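You operate a simulated robot arm through the tools that you are given. There is no shell and no other tool.

You run a simulated robot arm. Do the job below in one go: nothing can be reset, and whatever is moved stays where it is left.

Task
Put things in order on the worktop by the larder. At the end: the clear marked glass stands where the white salt tub stood; the beige small brush stands on top of the cream soap bar; the white salt tub is on the white tray; the pepper shaker stands where the clear marked glass stood; whatever was shut is shut again. Leave all else as you found it, and nothing knocked over. Set down upright: salt tub.

The check looks at the end state, three seconds after you hand in, the way a careful person would. Anything else that was tipped, shoved, dropped, spilled or broken makes it a failure.

Robot
A 6-joint arm with a two-finger parallel gripper, fixed in place. Base frame: the origin is at the foot of the arm, x ahead of it, y to its left, z up; the work surface is at about z = 880. Readings come in mm, rad, newtons and seconds.
With the tool pointing down near the work surface it reaches from about 260 to 660 mm from the base axis. Its first joint turns from -1.152 to 1.152 rad. Payload 2.9 kg.
The TCP is the grasp point between the finger pads, 30 mm short of the fingertips. In the tool frame z runs along the fingers and y along their closing line. The gripper opens to 110 mm. The fingers are 20 mm wide and 10 mm thick; the gripper's body (48 by 112 mm) begins 55 mm behind the TCP.
Orientation is that of the tool frame in the base frame, as a unit quaternion [x, y, z, w]. With the fingers straight down and closing along the base's y, the tool's x points along the base's -x, its y along +y and its z along -z.

Tools
- The arm moves only by the tool step_arm. Its argument "motion" is a list of rows, each a list of 7 numbers: the shift along the base's x, y, z in units of 250 mm (1.0 is 250 mm), then the turn, a rotation vector about the base's x, y, z in units of 180 degrees (1.0 is 180 degrees), then the opening, from 0 (shut) to 1 (fully open). In form: [[x, y, z, ax, ay, az, hand], ...]. A call has 1 to 20 rows; each row is the pose to reach, as a shift and turn from the pose commanded when the call began. A call with a number of a shift or a turn outside -1 to 1 is refused whole. Each row takes 0.2 s and may step no farther than 50 mm and 0.15 rad from the row before; otherwise, or with a gripper value out of range, the whole call is refused. A pose out of reach is approached as far as the arm can. The call stops where the force on the tool passes 40 N (or 10 N more than at its start, if that is more) or the arm is blocked; 0.2 s more then pass. The fingers move at their own pace (about 108 mm/s each) and stop on an object; they squeeze with about 20 N. The grip force told is the motor's: it shows also when the fingers shut on nothing. Time passes only in rows, and 0.2 s behind the last, so rows that repeat a pose let the fingers close. It gives the time, the measured TCP pose, the force on the tool (base axes), the opening and the grip force at its end, in the units of the frame above (readings bear some noise), with the torque about the TCP (base axes, N m) and any sound that the robot's microphone picked up, and new pictures: "pictures" is both (left out), scene, wrist or none.
- Cameras (640 x 400 px; columns grow to the right, rows downward): "scene" is fixed at [87.5, 435, 1396.9]; the picture's right is [-0.69, -0.73, 0.00], its down [-0.31, 0.29, -0.90] and it looks along [0.66, -0.62, -0.43] (base axes); focal length 349 px, centre (320, 200). "wrist" rides on the gripper at [72, 17, -103] in the tool frame; the picture's right is [-0.23, 0.97, 0.00], its down [-0.76, -0.18, -0.62] and it looks along [-0.61, -0.14, 0.78] (tool axes); focal length 222 px, centre (320, 200). There is no depth. A picture from a camera that has moved, and an enlarged one, comes with that camera's place and axes in the base frame and with its lens.
- inspect(camera, box): a new picture of the part [left, top, right, bottom] of that camera's present view, enlarged. No time passes.
- finish_job(): hands the job in; it is judged then, once.

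Places have to be worked out from the pictures, the camera data and where the tool is seen. Open the gripper and draw the arm clear of the work before you hand the job in, unless the task says otherwise.

The tools are called after "Emit:" by a JSON object that holds its "method" and its "body". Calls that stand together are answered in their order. step_arm: Moves the arm, as the interface text tells. Its arguments: {"type":"object","properties":{"motion":{"type":"array"},"pictures":{"type":"string","enum":["both","scene","wrist","none"]}},"required":["motion"]} The other tools are called the same way: inspect (camera, box) takes an enlarged picture of a part of a camera's view; finish_job () hands the job in.

At the start:

```text
clock: 0.0
eef_pos: [450.6, -122.5, 1128.3]
orientation: [0.0, 1.0, 0.0, 0.0]
contact_force: [-0.2, 0.0, 0.8]
torque: [0.0, -0.01, 0.01]
opening: 110.0
gripper_force: 0.0
```

scene: 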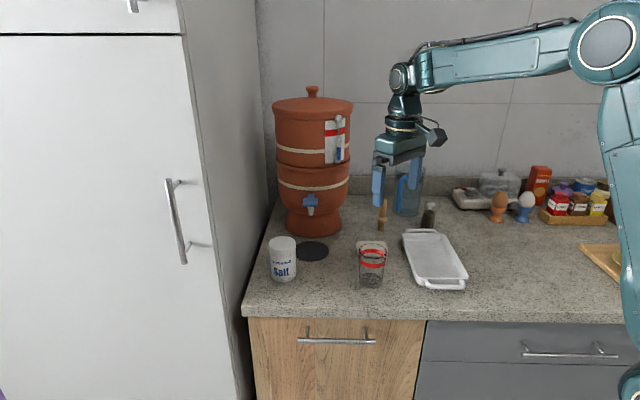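
wrist: 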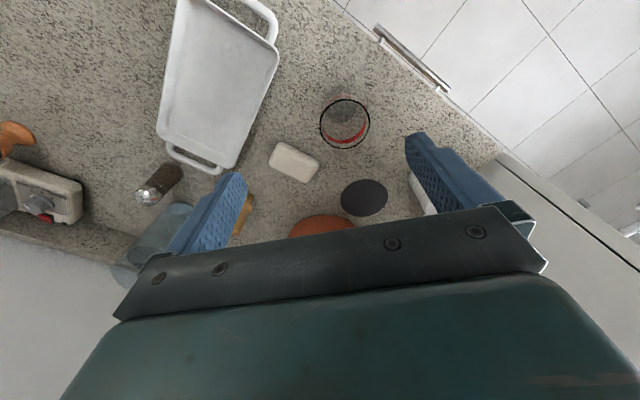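

I'll begin with enlarged looks at both views to identify and locate the objects before moving anything.

Emit:
{"method": "inspect", "body": {"camera": "scene", "box": [240, 160, 480, 310]}}

Emit:
{"method": "inspect", "body": {"camera": "wrist", "box": [100, 60, 500, 310]}}

Emit:
{"method": "inspect", "body": {"camera": "scene", "box": [350, 130, 640, 311]}}

```text
2.67 times, centred on (360, 235) of scene
camera zoom: at [87.5, 435.0, 1396.9], right [-0.69, -0.73, 0.0], down [-0.31, 0.29, -0.9], along [0.66, -0.62, -0.43], focal length 930 px, centre (213, 107)
```

zoom: 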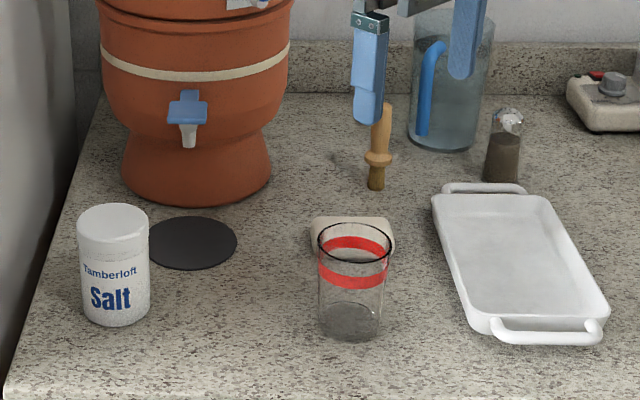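

```text
1.60 times, centred on (300, 185) of wrist
camera zoom: at [378.6, -105.6, 1231.9], right [0.23, 0.97, 0.0], down [0.76, -0.18, 0.62], along [0.61, -0.14, -0.78], focal length 355 px, centre (352, 224)
```

zoom: 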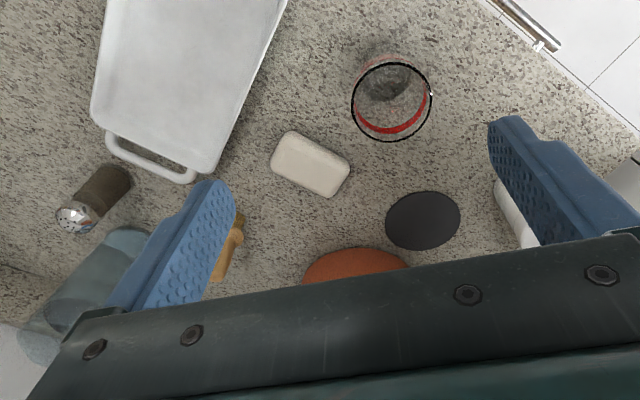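

```text
2.21 times, centred on (495, 220) of scene
camera zoom: at [87.5, 435.0, 1396.9], right [-0.69, -0.73, 0.0], down [-0.31, 0.29, -0.9], along [0.66, -0.62, -0.43], focal length 770 px, centre (-66, 155)
```

zoom: 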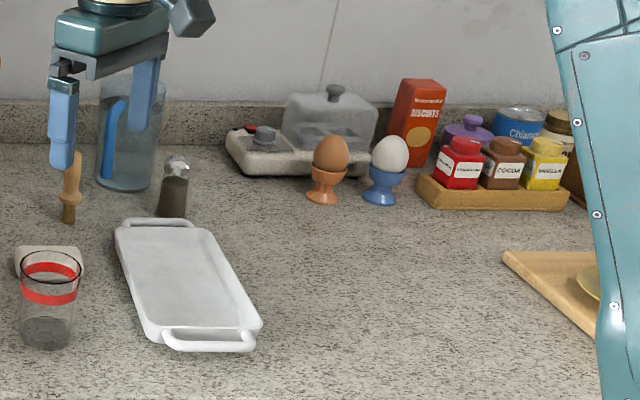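

The view shows the salt tub near (634, 36), the red-banded glass near (482, -102), the soap near (547, -189), the brush near (610, -304), the pepper near (525, -420) and the tray near (420, -277). I'll go high towards the salt tub, turning the gripper so it closes parallel to the larder's side wall, and look again.

Emit:
{"method": "step_arm", "body": {"motion": [[0.0863, 0.0683, -0.032, 0, 0, 0.0432, 1], [0.1725, 0.1367, -0.064, 0, 0, 0.0863, 1], [0.2588, 0.205, -0.096, 0, 0, 0.1295, 1], [0.3451, 0.2733, -0.128, 0, 0, 0.1727, 1], [0.4313, 0.3417, -0.16, 0, 0, 0.2158, 1], [0.5176, 0.41, -0.192, 0, 0, 0.259, 1]]}}

```text
clock: 1.4
eef_pos: [579.9, -20.5, 1080.3]
orientation: [-0.397, 0.918, 0.001, 0.0]
contact_force: [0.1, -0.7, -0.2]
torque: [0.01, 0.01, 0.02]
opening: 109.8
gripper_force: 0.1
camera wrist: at [518.8, -61.9, 1182.9], right [-0.55, 0.83, 0.0], down [0.65, 0.43, 0.62], along [0.52, 0.35, -0.78], focal length 222 px, centre (320, 200)
```

scene: 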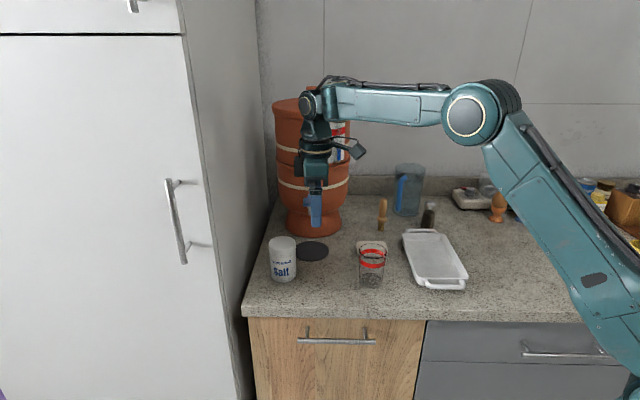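
wrist: 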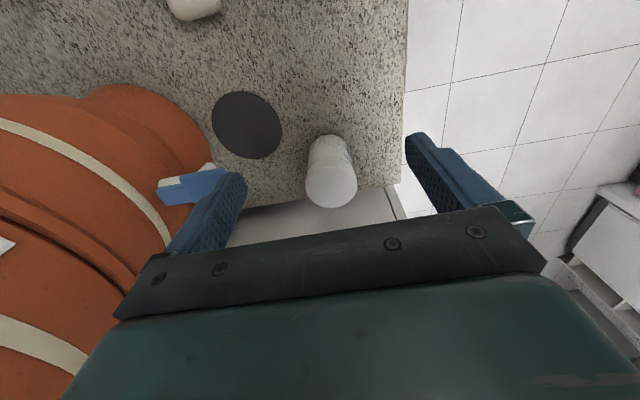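

The tub now lies between the fingers ahead of the tool. I'll enlarge both views to pin down its axis and height.

Emit:
{"method": "inspect", "body": {"camera": "wrist", "box": [200, 60, 460, 222]}}

Emit:
{"method": "inspect", "body": {"camera": "scene", "box": [250, 220, 410, 320]}}

Emit:
{"method": "inspect", "body": {"camera": "scene", "box": [340, 150, 480, 237]}}

```text
2.46 times, centred on (330, 141) of wrist
camera zoom: at [518.8, -61.9, 1182.9], right [-0.55, 0.83, 0.0], down [0.65, 0.43, 0.62], along [0.52, 0.35, -0.78], focal length 547 px, centre (295, 345)
```

zoom: 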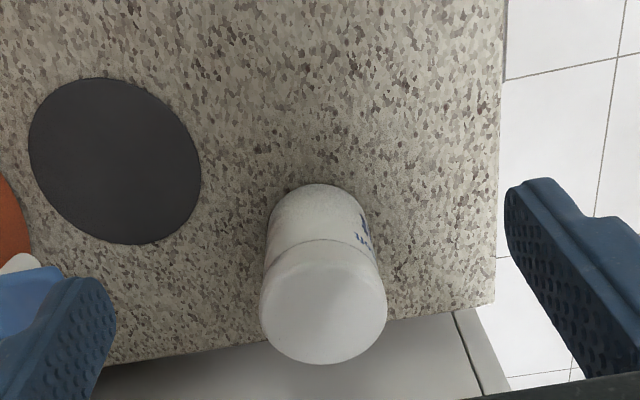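

```text
4.00 times, centred on (330, 270) of scene
camera zoom: at [87.5, 435.0, 1396.9], right [-0.69, -0.73, 0.0], down [-0.31, 0.29, -0.9], along [0.66, -0.62, -0.43], focal length 1395 px, centre (280, -80)
```

zoom: 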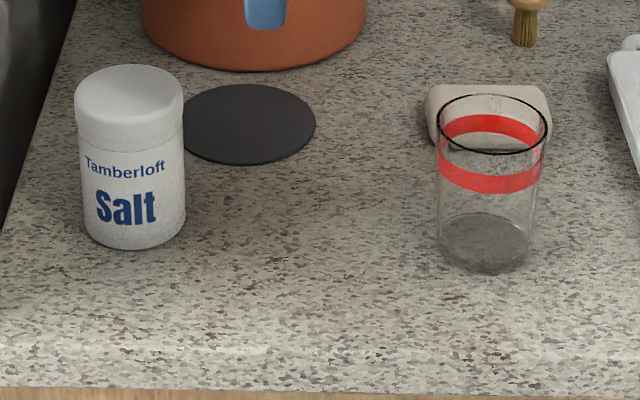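

```text
4.57 times, centred on (410, 194) of scene
camera zoom: at [87.5, 435.0, 1396.9], right [-0.69, -0.73, 0.0], down [-0.31, 0.29, -0.9], along [0.66, -0.62, -0.43], focal length 1595 px, centre (-91, 230)
```

zoom: 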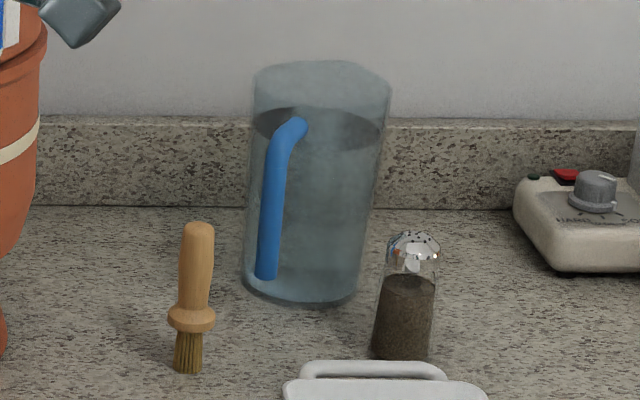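

Both cameras agree on the tub: axis at about (637, 33), lid at z≈967, diameter about 61 mm. I'll move over it and lower the open fingers around it.

Emit:
{"method": "step_arm", "body": {"motion": [[0.114, 0.106, -0.04, 0, 0, 0, 1], [0.228, 0.212, -0.08, 0, 0, 0, 1], [0.228, 0.212, -0.2, 0, 0, 0, 1], [0.228, 0.212, -0.32, 0, 0, 0, 1], [0.228, 0.212, -0.44, 0, 0, 0, 1], [0.228, 0.212, -0.52, 0, 0, 0, 1], [0.228, 0.212, -0.6, 0, 0, 0, 1]]}}

```text
clock: 3.0
eef_pos: [637.8, 32.9, 931.2]
orientation: [-0.395, 0.919, -0.001, 0.0]
contact_force: [0.1, 0.7, 0.2]
torque: [0.0, -0.03, -0.01]
opening: 110.1
gripper_force: 0.0
camera wrist: at [575.8, -7.8, 1034.1], right [-0.55, 0.83, 0.0], down [0.65, 0.43, 0.62], along [0.52, 0.34, -0.78], focal length 222 px, centre (320, 200)
```

scene: 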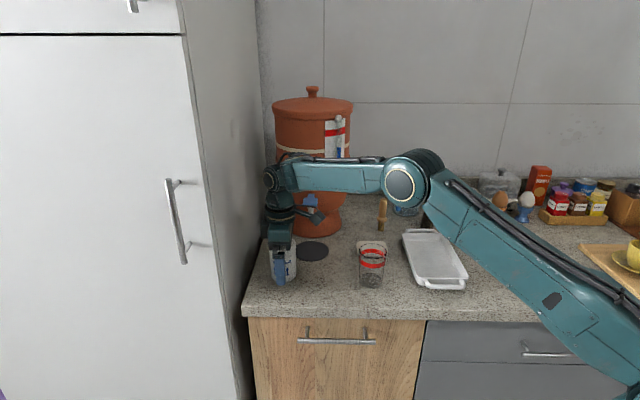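
wrist: 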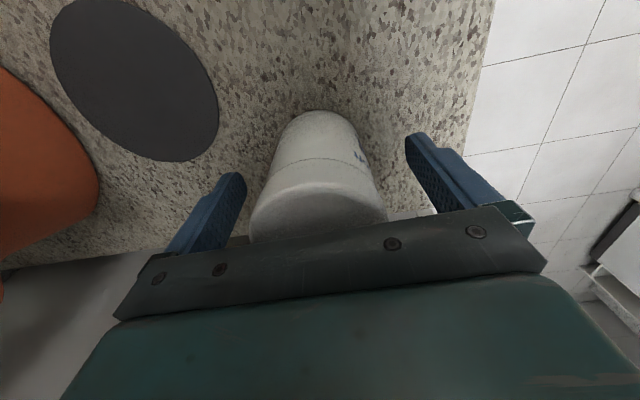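

The tub sits centred between the fingers with nothing touched (force near zero). I'll close the gripper on it.

Emit:
{"method": "step_arm", "body": {"motion": [[0, 0, 0, 0, 0, 0, 0.6], [0, 0, 0, 0, 0, 0, 0.45], [0, 0, 0, 0, 0, 0, 0.3], [0, 0, 0, 0, 0, 0, 0.3]]}}

```text
clock: 4.0
eef_pos: [638.5, 32.8, 931.3]
orientation: [-0.395, 0.919, -0.001, 0.0]
contact_force: [1.0, -0.6, 0.1]
torque: [0.03, -0.02, 0.01]
opening: 61.4
gripper_force: 20.2
camera wrist: at [575.7, -7.8, 1034.4], right [-0.55, 0.83, 0.0], down [0.65, 0.43, 0.62], along [0.52, 0.34, -0.78], focal length 222 px, centre (320, 200)
```

scene: 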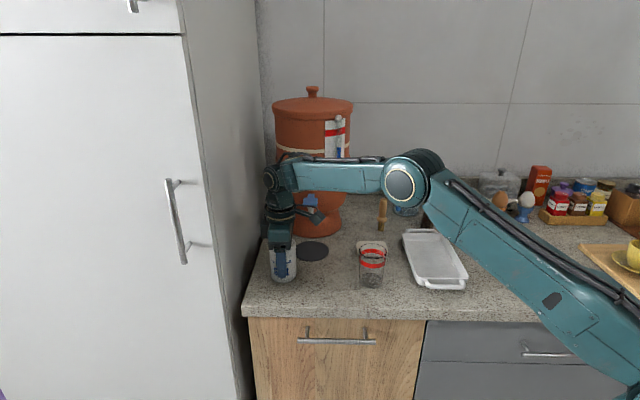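
wrist: 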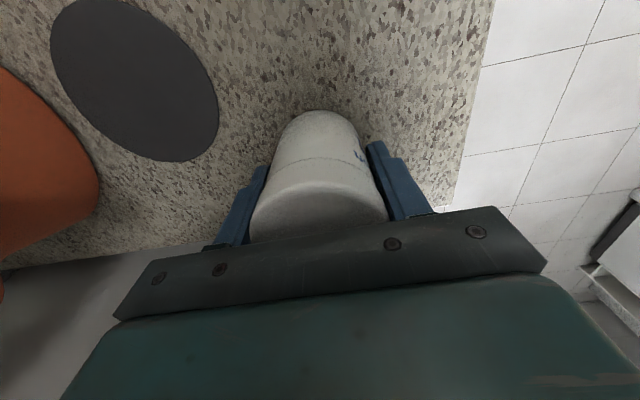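

The grip is firm at 61.4 mm opening and 20 N, and the tub hasn't shifted. I'll lift it straight up to clear everything, then carry it toward the tray.

Emit:
{"method": "step_arm", "body": {"motion": [[0, 0, 0.1, 0, 0, 0, 0.3], [0, 0, 0.22, 0, 0, 0, 0.3], [0, 0, 0.36, 0, 0, 0, 0.3], [0, 0, 0.5, 0, 0, 0, 0.3], [0, 0, 0.6, 0, 0, 0, 0.3], [-0.1055, -0.153, 0.6, 0, 0, 0, 0.3], [-0.211, -0.306, 0.6, 0, 0, 0, 0.3], [-0.3165, -0.459, 0.6, 0, 0, 0, 0.3], [-0.422, -0.612, 0.6, 0, 0, 0, 0.3], [-0.5275, -0.765, 0.6, 0, 0, 0, 0.3], [-0.633, -0.918, 0.6, 0, 0, 0, 0.3]]}}

```text
clock: 6.4
eef_pos: [478.5, -195.8, 1082.9]
orientation: [-0.397, 0.918, 0.001, 0.0]
contact_force: [0.4, -0.6, 0.7]
torque: [0.01, 0.0, -0.04]
opening: 32.9
gripper_force: 0.0
camera wrist: at [416.3, -236.0, 1185.3], right [-0.55, 0.83, 0.0], down [0.65, 0.43, 0.62], along [0.52, 0.34, -0.78], focal length 222 px, centre (320, 200)
```

scene: 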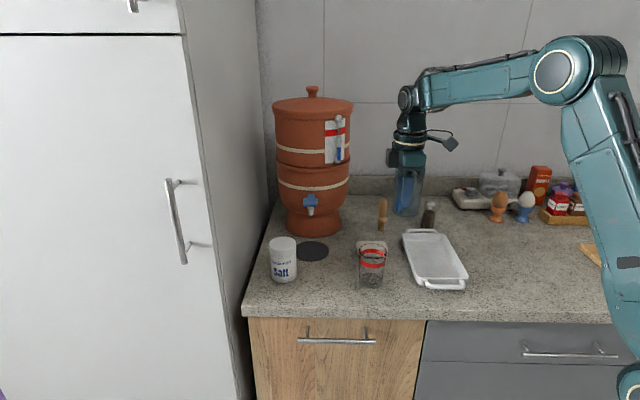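
wrist: 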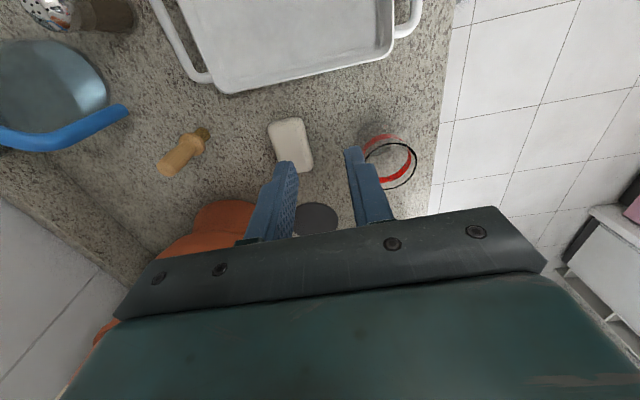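

The fingers closed to 33 mm during the lift, so the tub slipped out; it seems still to be standing at its place. I'll look closely at it before trying again.

Emit:
{"method": "inspect", "body": {"camera": "scene", "box": [250, 220, 410, 320]}}

Emit:
{"method": "inspect", "body": {"camera": "wrist", "box": [0, 0, 460, 260]}}

```text
4.00 times, centred on (330, 270) of scene
camera zoom: at [87.5, 435.0, 1396.9], right [-0.69, -0.73, 0.0], down [-0.31, 0.29, -0.9], along [0.66, -0.62, -0.43], focal length 1395 px, centre (280, -80)
```

zoom: 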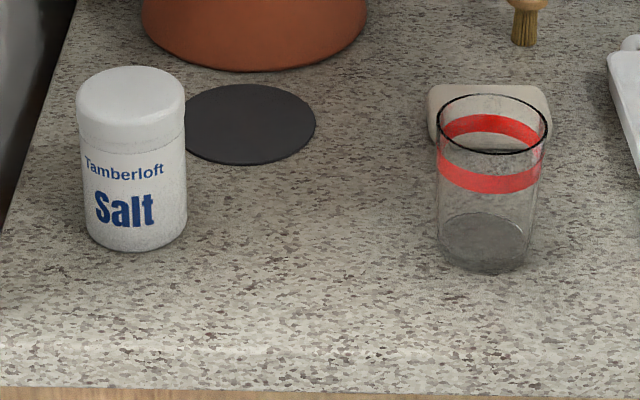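

```text
1.39 times, centred on (230, 130) of wrist
camera zoom: at [416.3, -236.0, 1185.3], right [-0.55, 0.83, 0.0], down [0.65, 0.43, 0.62], along [0.52, 0.34, -0.78], focal length 309 px, centre (445, 297)
```

zoom: 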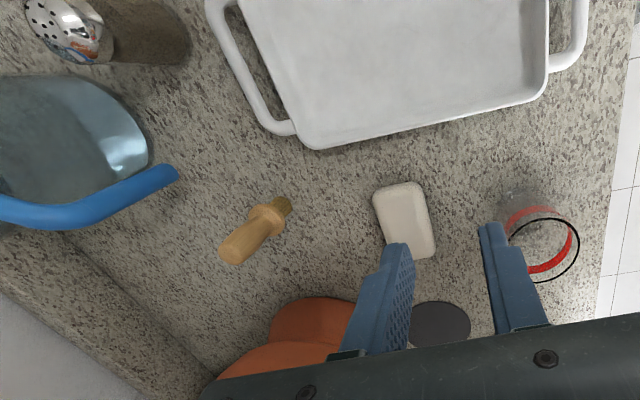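

The tub is upright and within about 1 mm of where it was, so it slipped right as the lift started. I'll go back, take a slightly lower grip with full squeeze, and lift slowly this time.

Emit:
{"method": "step_arm", "body": {"motion": [[0.1055, 0.153, 0, 0, 0, 0, 1], [0.211, 0.306, 0, 0, 0, 0, 1], [0.3165, 0.459, 0, 0, 0, 0, 1], [0.422, 0.612, 0, 0, 0, 0, 1], [0.5275, 0.765, 0, 0, 0, 0, 1], [0.633, 0.914, 0, 0, 0, 0, 1], [0.633, 0.914, -0.15, 0, 0, 0, 1], [0.633, 0.914, -0.3, 0, 0, 0, 1], [0.633, 0.914, -0.42, 0, 0, 0, 1], [0.633, 0.914, -0.52, 0, 0, 0, 1], [0.633, 0.914, -0.59, 0, 0, 0, 1], [0.633, 0.914, -0.632, 0, 0, 0, 1]]}}

```text
clock: 9.0
eef_pos: [637.5, 32.7, 920.9]
orientation: [-0.395, 0.918, 0.001, 0.0]
contact_force: [0.4, -0.7, 0.2]
torque: [-0.01, 0.0, 0.0]
opening: 110.0
gripper_force: 0.1
camera wrist: at [574.6, -8.5, 1024.2], right [-0.55, 0.83, 0.0], down [0.65, 0.43, 0.62], along [0.52, 0.34, -0.78], focal length 222 px, centre (320, 200)
```

scene: 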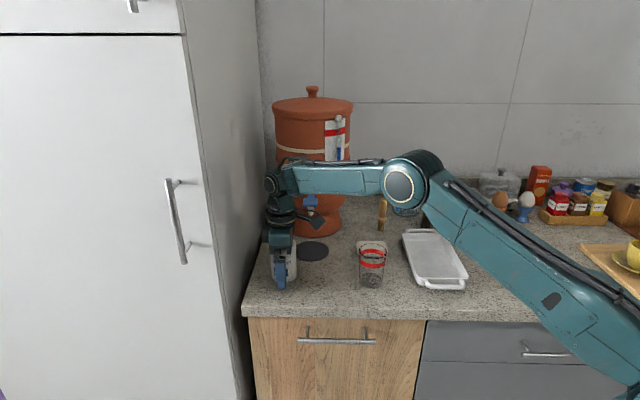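
wrist: 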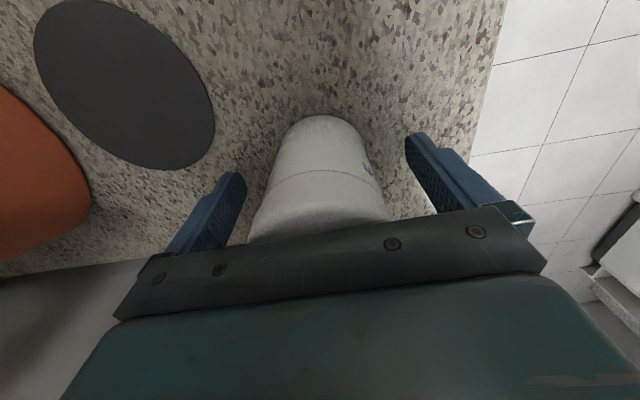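

The fingers are around the tub again, no contact. I'll close fully and lift only a few millimetres, slowly, to see whether it holds.

Emit:
{"method": "step_arm", "body": {"motion": [[0, 0, 0, 0, 0, 0, 0.5], [0, 0, 0, 0, 0, 0, 0.2], [0, 0, 0, 0, 0, 0, 0], [0, 0, 0, 0, 0, 0, 0], [0, 0, 0, 0, 0, 0, 0], [0, 0, 0.004, 0, 0, 0, 0], [0, 0, 0.01, 0, 0, 0, 0], [0, 0, 0.018, 0, 0, 0, 0], [0, 0, 0.026, 0, 0, 0, 0], [0, 0, 0.034, 0, 0, 0, 0], [0, 0, 0.04, 0, 0, 0, 0]]}}

```text
clock: 11.4
eef_pos: [638.2, 32.4, 932.8]
orientation: [-0.396, 0.918, 0.0, 0.0]
contact_force: [0.8, -0.5, -3.4]
torque: [0.0, 0.0, 0.0]
opening: 61.1
gripper_force: 19.7
camera wrist: at [575.7, -8.6, 1035.5], right [-0.55, 0.83, 0.0], down [0.65, 0.43, 0.62], along [0.52, 0.34, -0.78], focal length 222 px, centre (320, 200)
```

scene: 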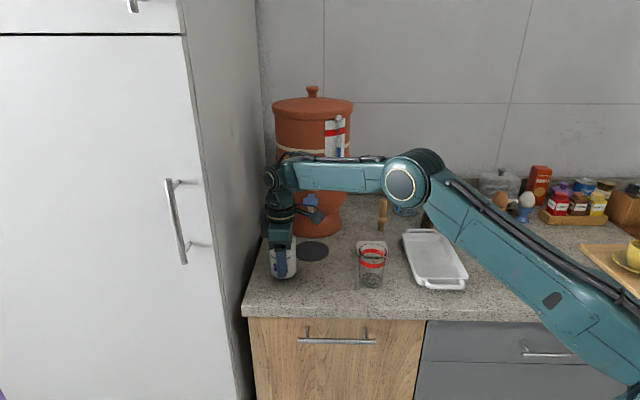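
wrist: 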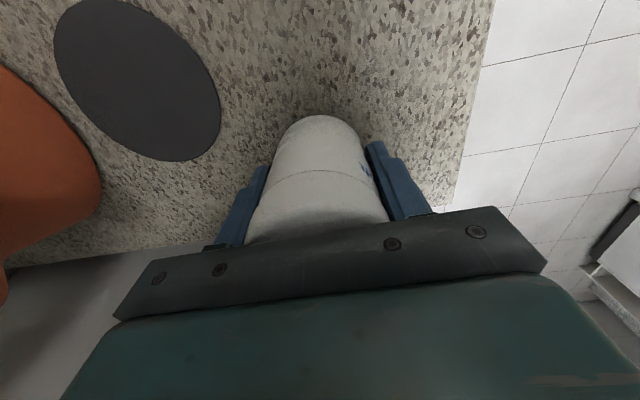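

The tub came up with the gripper (about 3.5 N load, and unchanged against the fingers in the wrist view). I'll keep lifting gently.

Emit:
{"method": "step_arm", "body": {"motion": [[0, 0, 0.008, 0, 0, 0, 0], [0, 0, 0.02, 0, 0, 0, 0], [0, 0, 0.036, 0, 0, 0, 0], [0, 0, 0.056, 0, 0, 0, 0], [0, 0, 0.08, 0, 0, 0, 0], [0, 0, 0.104, 0, 0, 0, 0], [0, 0, 0.128, 0, 0, 0, 0], [0, 0, 0.152, 0, 0, 0, 0], [0, 0, 0.176, 0, 0, 0, 0], [0, 0, 0.2, 0, 0, 0, 0], [0, 0, 0.22, 0, 0, 0, 0], [0, 0, 0.232, 0, 0, 0, 0], [0, 0, 0.24, 0, 0, 0, 0]]}}

```text
clock: 14.2
eef_pos: [637.0, 30.3, 993.1]
orientation: [-0.396, 0.918, 0.0, 0.0]
contact_force: [-0.3, 0.1, -2.9]
torque: [0.02, 0.01, 0.05]
opening: 60.9
gripper_force: 19.5
camera wrist: at [574.9, -9.2, 1096.2], right [-0.55, 0.83, 0.0], down [0.65, 0.43, 0.62], along [0.52, 0.34, -0.78], focal length 222 px, centre (320, 200)
```

scene: 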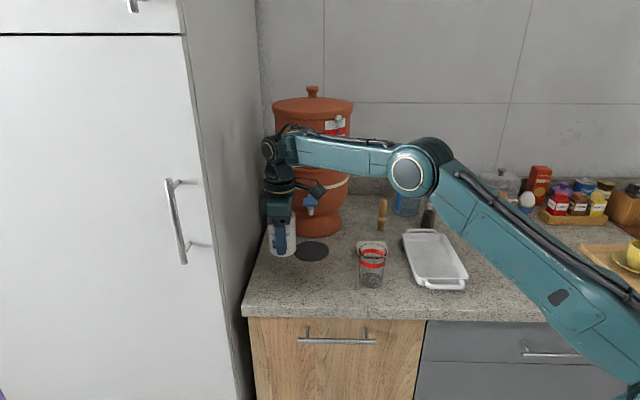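
wrist: 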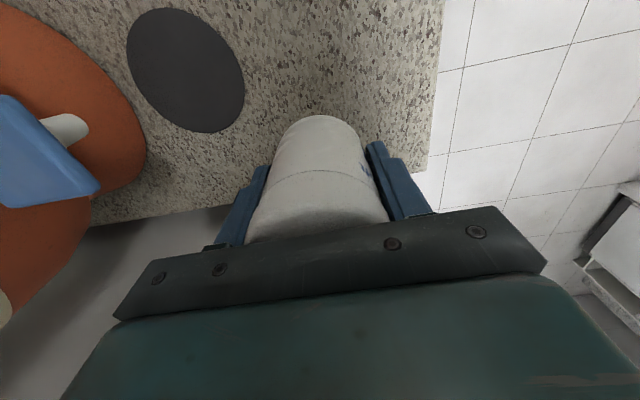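

It's holding steadily with its base about 70 mm up. I'll raise it further to clear the glass rim and carry it gently halfway to the tray.

Emit:
{"method": "step_arm", "body": {"motion": [[0, 0, 0.012, 0, 0, 0, 0], [0, 0, 0.036, 0, 0, 0, 0], [0, 0, 0.07, 0, 0, 0, 0], [0, 0, 0.11, 0, 0, 0, 0], [0, 0, 0.15, 0, 0, 0, 0], [0, 0, 0.18, 0, 0, 0, 0], [0, 0, 0.2, 0, 0, 0, 0], [0, 0, 0.208, 0, 0, 0, 0], [-0.0114, -0.0164, 0.208, 0, 0, 0, 0], [-0.0341, -0.0493, 0.208, 0, 0, 0, 0], [-0.0683, -0.0987, 0.208, 0, 0, 0, 0], [-0.1138, -0.1645, 0.208, 0, 0, 0, 0], [-0.1707, -0.2467, 0.208, 0, 0, 0, 0], [-0.2276, -0.3289, 0.208, 0, 0, 0, 0], [-0.2844, -0.4112, 0.208, 0, 0, 0, 0], [-0.3413, -0.4934, 0.208, 0, 0, 0, 0], [-0.3982, -0.5756, 0.208, 0, 0, 0, 0], [-0.4324, -0.6249, 0.208, 0, 0, 0, 0], [-0.4506, -0.6513, 0.208, 0, 0, 0, 0], [-0.4551, -0.6578, 0.208, 0, 0, 0, 0]]}}

```text
clock: 18.4
eef_pos: [521.1, -134.2, 1044.1]
orientation: [-0.396, 0.918, 0.0, 0.0]
contact_force: [0.8, 0.7, -2.5]
torque: [0.0, -0.02, -0.03]
opening: 60.6
gripper_force: 19.7
camera wrist: at [460.2, -173.8, 1147.3], right [-0.55, 0.83, 0.0], down [0.65, 0.43, 0.62], along [0.52, 0.34, -0.78], focal length 222 px, centre (320, 200)
```

scene: 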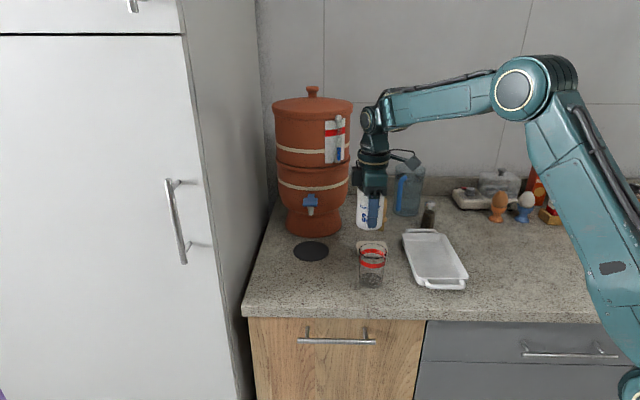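
wrist: 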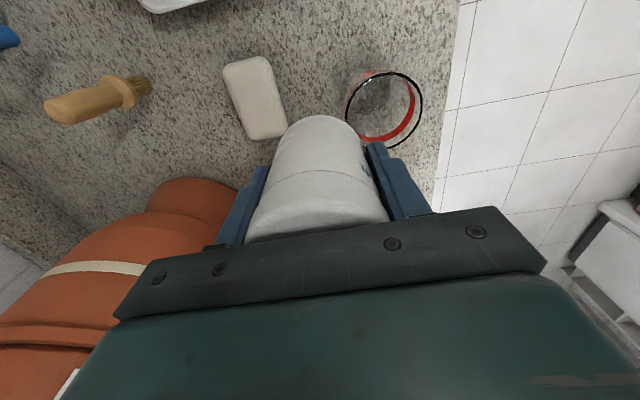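

The tub is held and steady. I'll carry it the remaining 171 mm until it is over the tray.

Emit:
{"method": "step_arm", "body": {"motion": [[-0.0114, -0.0164, 0, 0, 0, 0, 0], [-0.0341, -0.0493, 0, 0, 0, 0, 0], [-0.0683, -0.0987, 0, 0, 0, 0, 0], [-0.1138, -0.1645, 0, 0, 0, 0, 0], [-0.1707, -0.2467, 0, 0, 0, 0, 0], [-0.2276, -0.3289, 0, 0, 0, 0, 0], [-0.2844, -0.4112, 0, 0, 0, 0, 0], [-0.33, -0.477, 0, 0, 0, 0, 0], [-0.3641, -0.5263, 0, 0, 0, 0, 0], [-0.3823, -0.5526, 0, 0, 0, 0, 0], [-0.3889, -0.5622, 0, 0, 0, 0, 0]]}}

Emit:
{"method": "inspect", "body": {"camera": "scene", "box": [380, 150, 500, 300]}}

Emit:
{"method": "inspect", "body": {"camera": "wrist", "box": [100, 0, 540, 260]}}

```text
clock: 20.8
eef_pos: [426.5, -273.9, 1047.0]
orientation: [-0.396, 0.918, 0.0, 0.0]
contact_force: [0.0, 0.7, -3.4]
torque: [-0.02, 0.0, 0.01]
opening: 60.9
gripper_force: 20.0
camera wrist: at [365.0, -314.1, 1148.9], right [-0.55, 0.83, 0.0], down [0.65, 0.43, 0.62], along [0.52, 0.34, -0.78], focal length 222 px, centre (320, 200)
```

scene: 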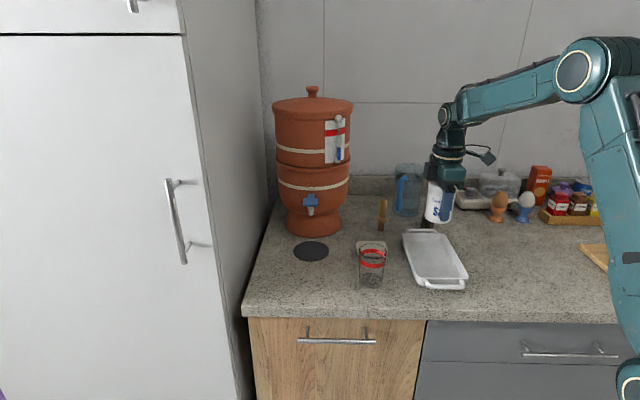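
wrist: 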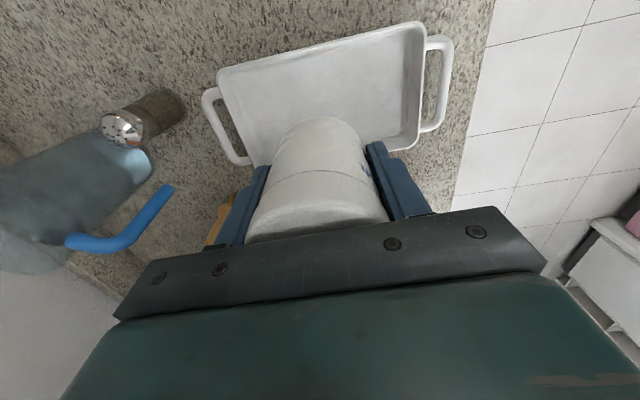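

```text
2.67 times, centred on (440, 225) of scene
camera zoom: at [87.6, 435.0, 1396.9], right [-0.69, -0.73, 0.0], down [-0.31, 0.29, -0.9], along [0.66, -0.62, -0.43], focal length 930 px, centre (0, 133)
```

zoom: 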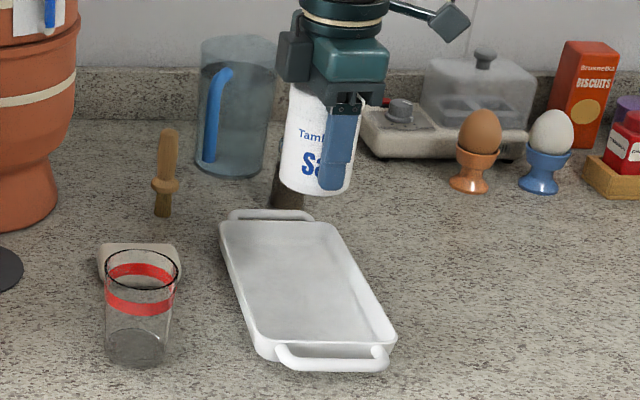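

```text
1.45 times, centred on (320, 130) of wrist
camera zoom: at [365.0, -314.1, 1148.9], right [-0.55, 0.83, 0.0], down [0.65, 0.43, 0.62], along [0.52, 0.34, -0.78], focal length 323 px, centre (320, 302)
```

zoom: 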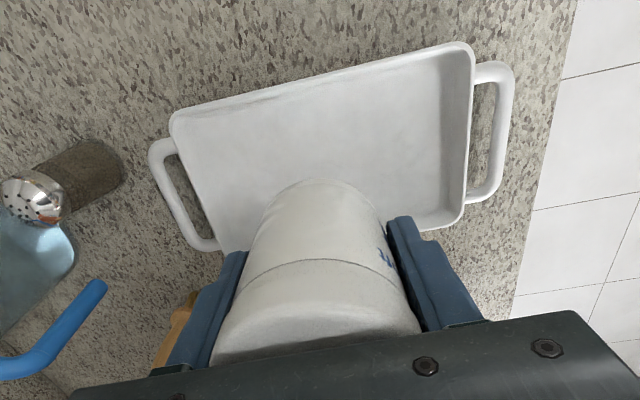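

The tub hangs over the middle of the tray, whose centre I place at about (423, -270). I'll lower it gently to just above the tray floor.

Emit:
{"method": "step_arm", "body": {"motion": [[-0.006, 0.006, -0.012, 0, 0, 0, 0], [-0.01, 0.01, -0.04, 0, 0, 0, 0], [-0.01, 0.01, -0.08, 0, 0, 0, 0], [-0.01, 0.01, -0.13, 0, 0, 0, 0], [-0.01, 0.01, -0.18, 0, 0, 0, 0], [-0.01, 0.01, -0.23, 0, 0, 0, 0], [-0.01, 0.01, -0.28, 0, 0, 0, 0], [-0.01, 0.01, -0.32, 0, 0, 0, 0], [-0.01, 0.01, -0.352, 0, 0, 0, 0], [-0.01, 0.01, -0.376, 0, 0, 0, 0], [-0.01, 0.01, -0.392, 0, 0, 0, 0], [-0.01, 0.01, -0.4, 0, 0, 0, 0]]}}

Emit:
{"method": "inspect", "body": {"camera": "scene", "box": [380, 200, 500, 300]}}

```text
clock: 23.4
eef_pos: [424.3, -271.0, 946.2]
orientation: [-0.396, 0.918, 0.0, 0.001]
contact_force: [0.5, 0.0, -2.4]
torque: [-0.03, -0.05, 0.02]
opening: 60.8
gripper_force: 19.9
camera wrist: at [362.3, -311.5, 1047.9], right [-0.55, 0.83, 0.0], down [0.65, 0.43, 0.62], along [0.52, 0.34, -0.78], focal length 222 px, centre (320, 200)
```

scene: 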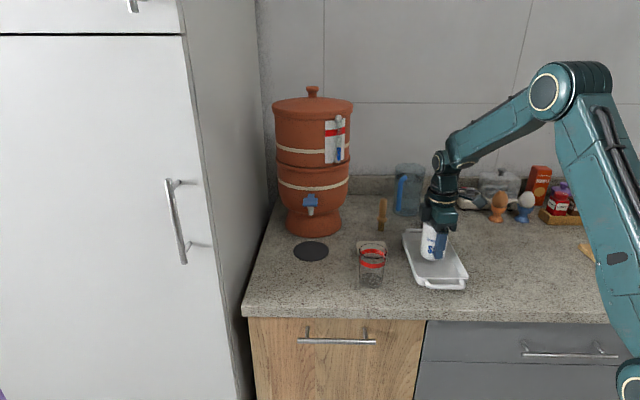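
wrist: 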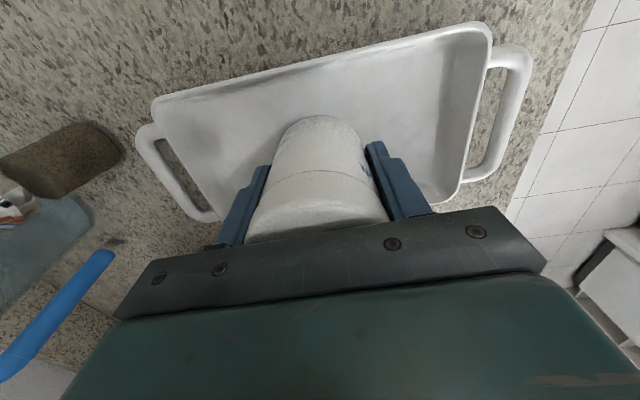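

```text
4.00 times, centred on (440, 250) of scene
camera zoom: at [87.6, 435.0, 1396.9], right [-0.69, -0.73, 0.0], down [-0.31, 0.29, -0.9], along [0.66, -0.62, -0.43], focal length 1395 px, centre (-160, 0)
```

zoom: 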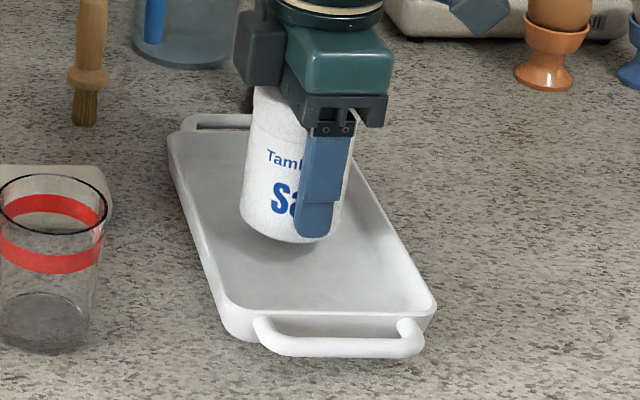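

It hangs just above the tray floor. I'll go down in small slow steps and watch the vertical force for touch.

Emit:
{"method": "step_arm", "body": {"motion": [[0, 0, -0.008, 0, 0, 0, 0], [0, 0, -0.02, 0, 0, 0, 0], [0, 0, -0.032, 0, 0, 0, 0], [0, 0, -0.04, 0, 0, 0, 0], [0, 0, -0.044, 0, 0, 0, 0]], "pictures": "none"}}

```text
clock: 24.6
eef_pos: [424.8, -271.5, 935.6]
orientation: [-0.396, 0.918, 0.0, 0.0]
contact_force: [0.4, 0.5, -2.8]
torque: [0.0, 0.01, 0.06]
opening: 61.0
gripper_force: 20.3
```

No touch yet at TCP z≈935 (load unchanged); continuing down in 2 mm steps.

Emit:
{"method": "step_arm", "body": {"motion": [[0, 0, -0.008, 0, 0, 0, 0], [0, 0, -0.012, 0, 0, 0, 0], [0, 0, -0.016, 0, 0, 0, 0]], "pictures": "none"}}

```text
clock: 25.4
eef_pos: [423.1, -269.7, 931.0]
orientation: [-0.396, 0.918, 0.0, -0.001]
contact_force: [-0.2, 0.3, -2.8]
torque: [-0.01, -0.02, -0.04]
opening: 60.9
gripper_force: 19.5
```

Still hanging freely. A couple more millimetres down.

Emit:
{"method": "step_arm", "body": {"motion": [[0, 0, -0.006, 0, 0, 0, 0], [0, 0, -0.01, 0, 0, 0, 0]], "pictures": "none"}}

```text
clock: 26.0
eef_pos: [423.1, -270.9, 927.3]
orientation: [-0.395, 0.919, 0.0, -0.001]
contact_force: [-0.2, -0.6, -2.7]
torque: [0.02, 0.01, -0.04]
opening: 60.6
gripper_force: 20.2
```

Emit:
{"method": "step_arm", "body": {"motion": [[0, 0, -0.004, 0, 0, 0, 0], [0, 0, -0.008, 0, 0, 0, 0]], "pictures": "scene"}}

```text
clock: 26.6
eef_pos: [424.6, -270.5, 927.0]
orientation: [-0.395, 0.918, -0.001, 0.0]
contact_force: [-2.2, 0.7, 5.6]
torque: [0.01, 0.12, 0.0]
opening: 60.8
gripper_force: 20.1
```

scene: 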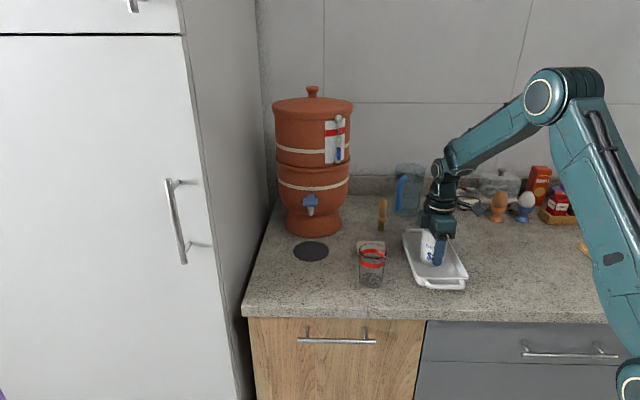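

The tub has touched down (vertical force rose to +5.6 N). I'll open the fingers gently and then raise straight up.

Emit:
{"method": "step_arm", "body": {"motion": [[0, 0, 0, 0, 0, 0, 0.6], [0, 0, 0, 0, 0, 0, 0.75], [0, 0, 0, 0, 0, 0, 0.85], [0, 0, 0, 0, 0, 0, 0.85], [0, 0, 0.04, 0, 0, 0, 0.85], [0, 0, 0.12, 0, 0, 0, 0.85], [0, 0, 0.24, 0, 0, 0, 0.85], [0, 0, 0.38, 0, 0, 0, 0.85], [0, 0, 0.52, 0, 0, 0, 0.85]]}}

Emit:
{"method": "inspect", "body": {"camera": "scene", "box": [380, 180, 500, 300]}}

Emit:
{"method": "inspect", "body": {"camera": "wrist", "box": [100, 0, 540, 260]}}

```text
clock: 28.6
eef_pos: [423.1, -273.9, 1059.5]
orientation: [-0.396, 0.918, 0.0, 0.0]
contact_force: [0.0, -0.6, -0.4]
torque: [-0.02, -0.02, -0.02]
opening: 93.6
gripper_force: 0.0
camera wrist: at [360.7, -314.1, 1162.8], right [-0.55, 0.83, 0.0], down [0.65, 0.43, 0.62], along [0.52, 0.34, -0.78], focal length 222 px, centre (320, 200)
```

scene: 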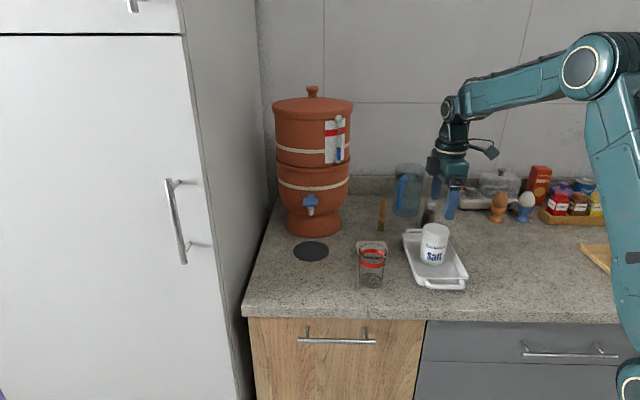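
wrist: 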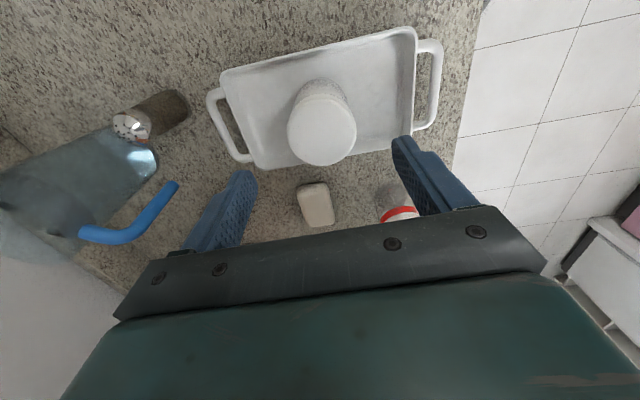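

```text
3.33 times, centred on (440, 240) of scene
camera zoom: at [87.5, 435.0, 1396.9], right [-0.69, -0.73, 0.0], down [-0.31, 0.29, -0.9], along [0.66, -0.62, -0.43], focal length 1163 px, centre (-80, 67)
```

zoom: 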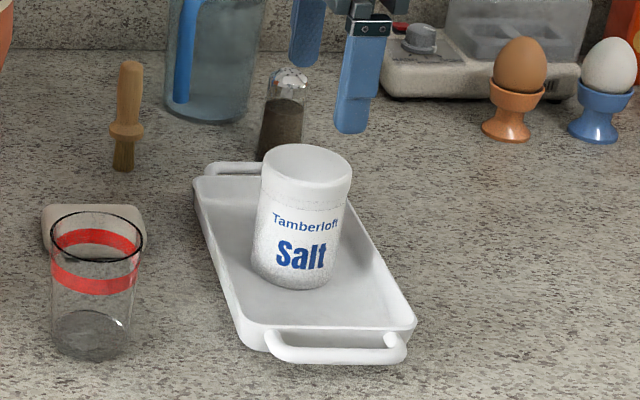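

```text
1.45 times, centred on (320, 130) of wrist
camera zoom: at [360.7, -314.1, 1162.8], right [-0.55, 0.83, 0.0], down [0.65, 0.43, 0.62], along [0.52, 0.34, -0.78], focal length 323 px, centre (320, 302)
```

zoom: 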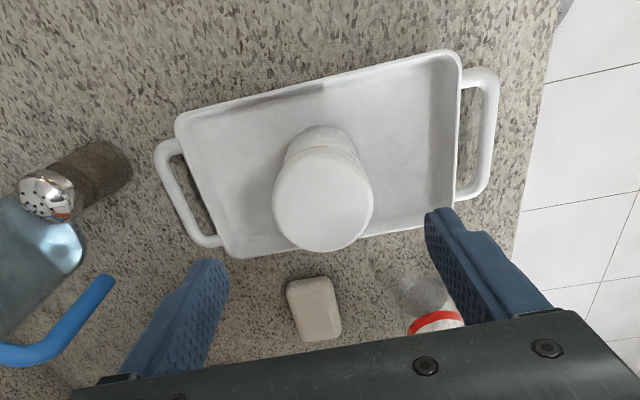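

The salt tub stands upright on the tray. Next is the glass, which I judge to be at about (480, -100) with its rim at z≈963; I'll move above it and look.

Emit:
{"method": "step_arm", "body": {"motion": [[0.0452, 0.1364, 0, 0, 0, 0, 0.85], [0.0904, 0.2728, 0, 0, 0, 0, 0.85], [0.1356, 0.4092, 0, 0, 0, 0, 0.85], [0.1808, 0.5456, 0, 0, 0, 0, 0.85], [0.226, 0.682, 0, 0, 0, 0, 0.85]]}}

Emit:
{"method": "inspect", "body": {"camera": "wrist", "box": [180, 20, 460, 220]}}

```text
clock: 29.8
eef_pos: [480.1, -103.1, 1053.7]
orientation: [-0.396, 0.918, 0.0, 0.0]
contact_force: [0.6, -0.4, 0.8]
torque: [-0.01, -0.03, -0.01]
opening: 93.4
gripper_force: 0.0
camera wrist: at [417.8, -142.3, 1156.9], right [-0.55, 0.83, 0.0], down [0.65, 0.43, 0.62], along [0.52, 0.34, -0.78], focal length 222 px, centre (320, 200)
```

scene: 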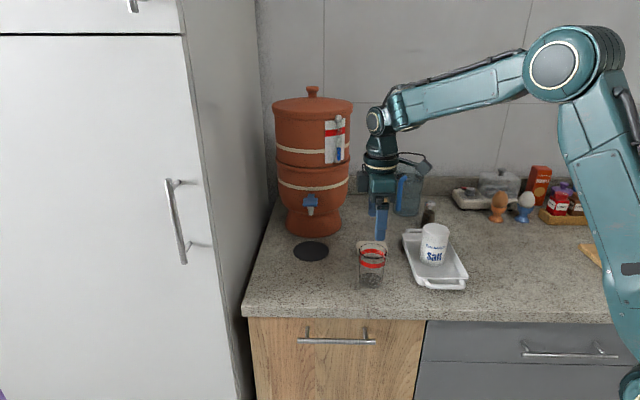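
wrist: 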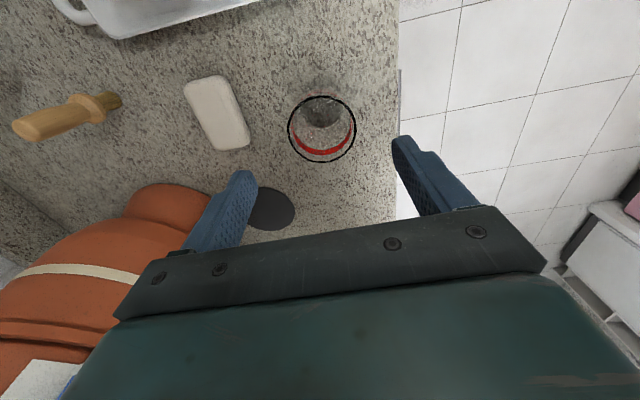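

```text
2.00 times, centred on (320, 120) of wrist
camera zoom: at [417.8, -142.3, 1156.9], right [-0.55, 0.83, 0.0], down [0.65, 0.43, 0.62], along [0.52, 0.34, -0.78], focal length 444 px, centre (320, 360)
```

zoom: 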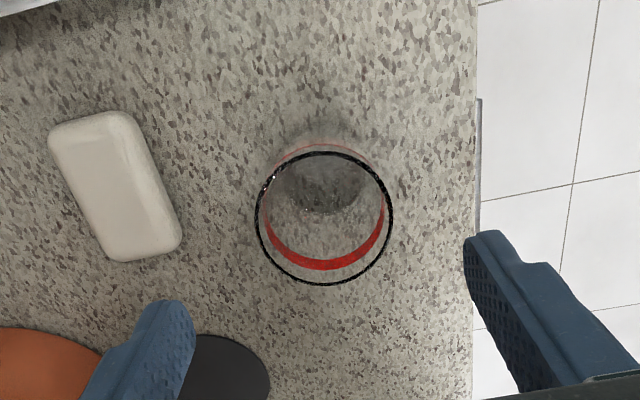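

The glass rim is almost exactly under the grasp point. I'll lower the fingers around the upper part of the glass and close slowly.

Emit:
{"method": "step_arm", "body": {"motion": [[-0.002, 0.002, -0.08, 0, 0, 0, 0.85], [-0.004, 0.004, -0.18, 0, 0, 0, 0.85], [-0.004, 0.004, -0.28, 0, 0, 0, 0.85], [-0.004, 0.004, -0.36, 0, 0, 0, 0.85], [-0.004, 0.004, -0.42, 0, 0, 0, 0.85], [-0.004, 0.004, -0.448, 0, 0, 0, 0.85]]}}

Emit:
{"method": "inspect", "body": {"camera": "scene", "box": [330, 200, 430, 300]}}

```text
clock: 31.2
eef_pos: [479.5, -98.4, 942.8]
orientation: [-0.396, 0.918, 0.0, -0.001]
contact_force: [-0.5, -0.7, 0.5]
torque: [-0.03, 0.0, 0.0]
opening: 93.7
gripper_force: 0.0
camera wrist: at [417.4, -139.9, 1044.7], right [-0.55, 0.83, 0.0], down [0.65, 0.43, 0.62], along [0.52, 0.34, -0.78], focal length 222 px, centre (320, 200)
```

scene: 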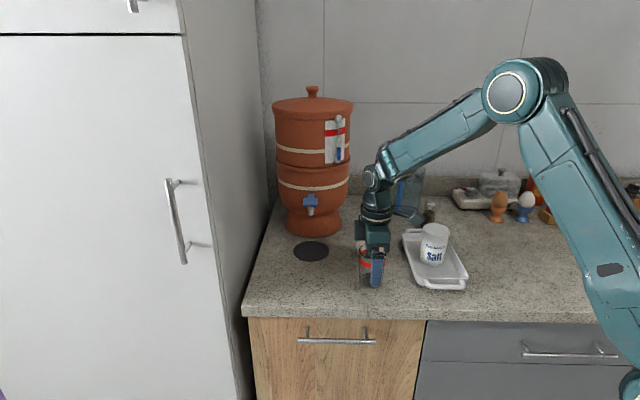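
wrist: 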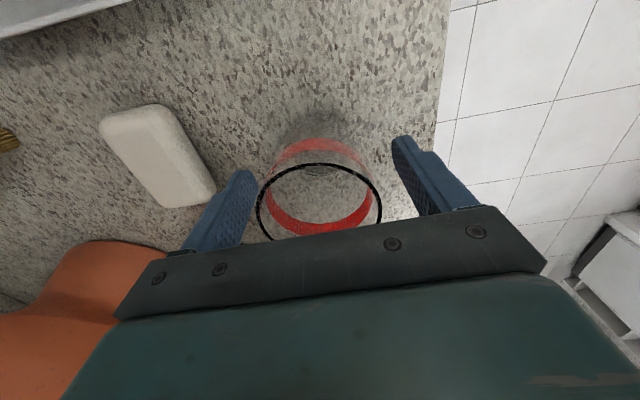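

```text
4.00 times, centred on (380, 250) of scene
camera zoom: at [87.5, 435.0, 1396.9], right [-0.69, -0.73, 0.0], down [-0.31, 0.29, -0.9], along [0.66, -0.62, -0.43], focal length 1395 px, centre (80, 0)
```

zoom: 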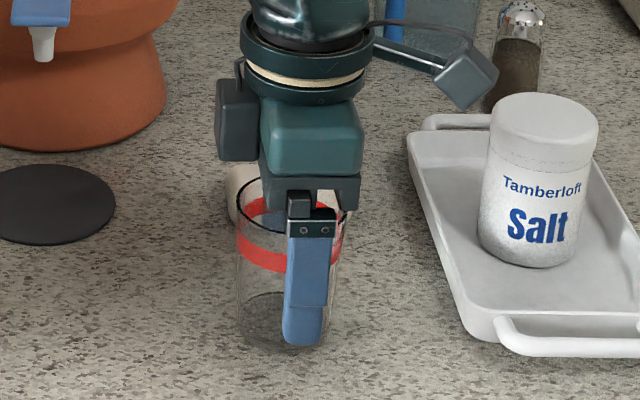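

The glass is centred between the fingers. I'll close with a full squeeze and lift a few millimetres very slowly.

Emit:
{"method": "step_arm", "body": {"motion": [[0, 0, 0, 0, 0, 0, 0.7], [0, 0, 0, 0, 0, 0, 0.6], [0, 0, 0, 0, 0, 0, 0.4], [0, 0, 0, 0, 0, 0, 0], [0, 0, 0, 0, 0, 0, 0], [0, 0, 0.004, 0, 0, 0, 0], [0, 0, 0.01, 0, 0, 0, 0], [0, 0, 0.018, 0, 0, 0, 0], [0, 0, 0.026, 0, 0, 0, 0], [0, 0, 0.034, 0, 0, 0, 0], [0, 0, 0.04, 0, 0, 0, 0]]}}

Emit:
{"method": "inspect", "body": {"camera": "scene", "box": [330, 200, 430, 300]}}

```text
clock: 33.6
eef_pos: [478.5, -99.2, 953.6]
orientation: [-0.395, 0.919, 0.0, 0.0]
contact_force: [0.6, 0.2, -1.7]
torque: [-0.01, -0.02, 0.01]
opening: 61.9
gripper_force: 20.1
camera wrist: at [417.3, -139.9, 1056.1], right [-0.55, 0.83, 0.0], down [0.65, 0.43, 0.62], along [0.52, 0.34, -0.78], focal length 222 px, centre (320, 200)
```

scene: 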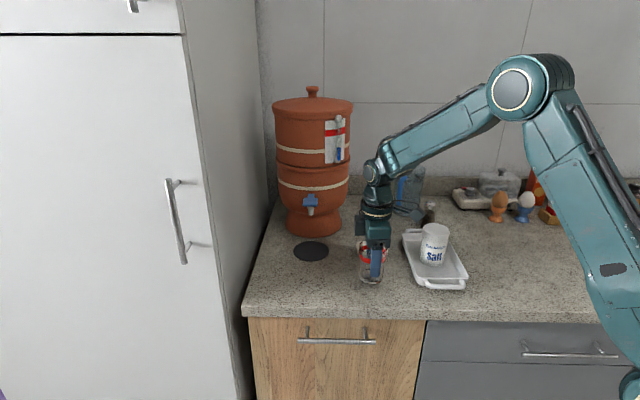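
wrist: 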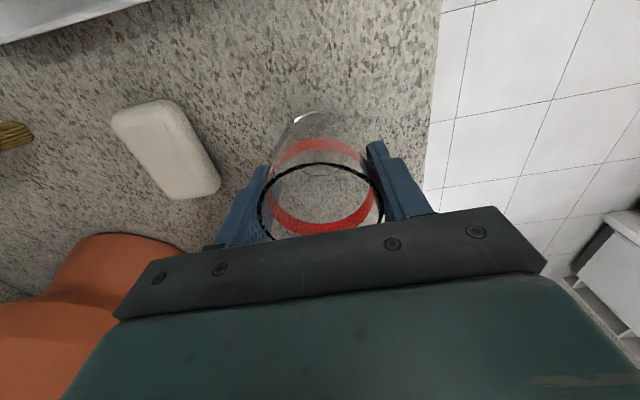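

```text
4.00 times, centred on (380, 250) of scene
camera zoom: at [87.6, 435.0, 1396.9], right [-0.69, -0.73, 0.0], down [-0.31, 0.29, -0.9], along [0.66, -0.62, -0.43], focal length 1395 px, centre (80, 0)
```

zoom: 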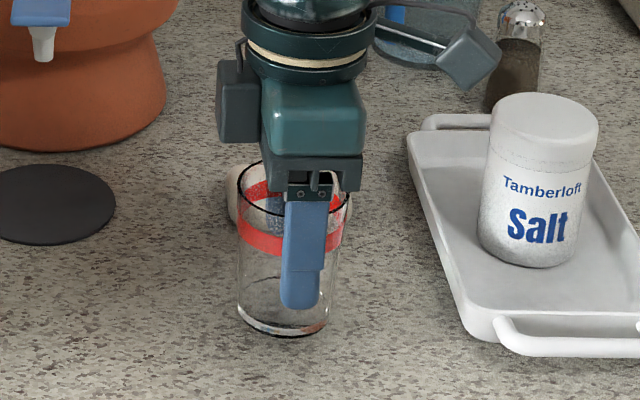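

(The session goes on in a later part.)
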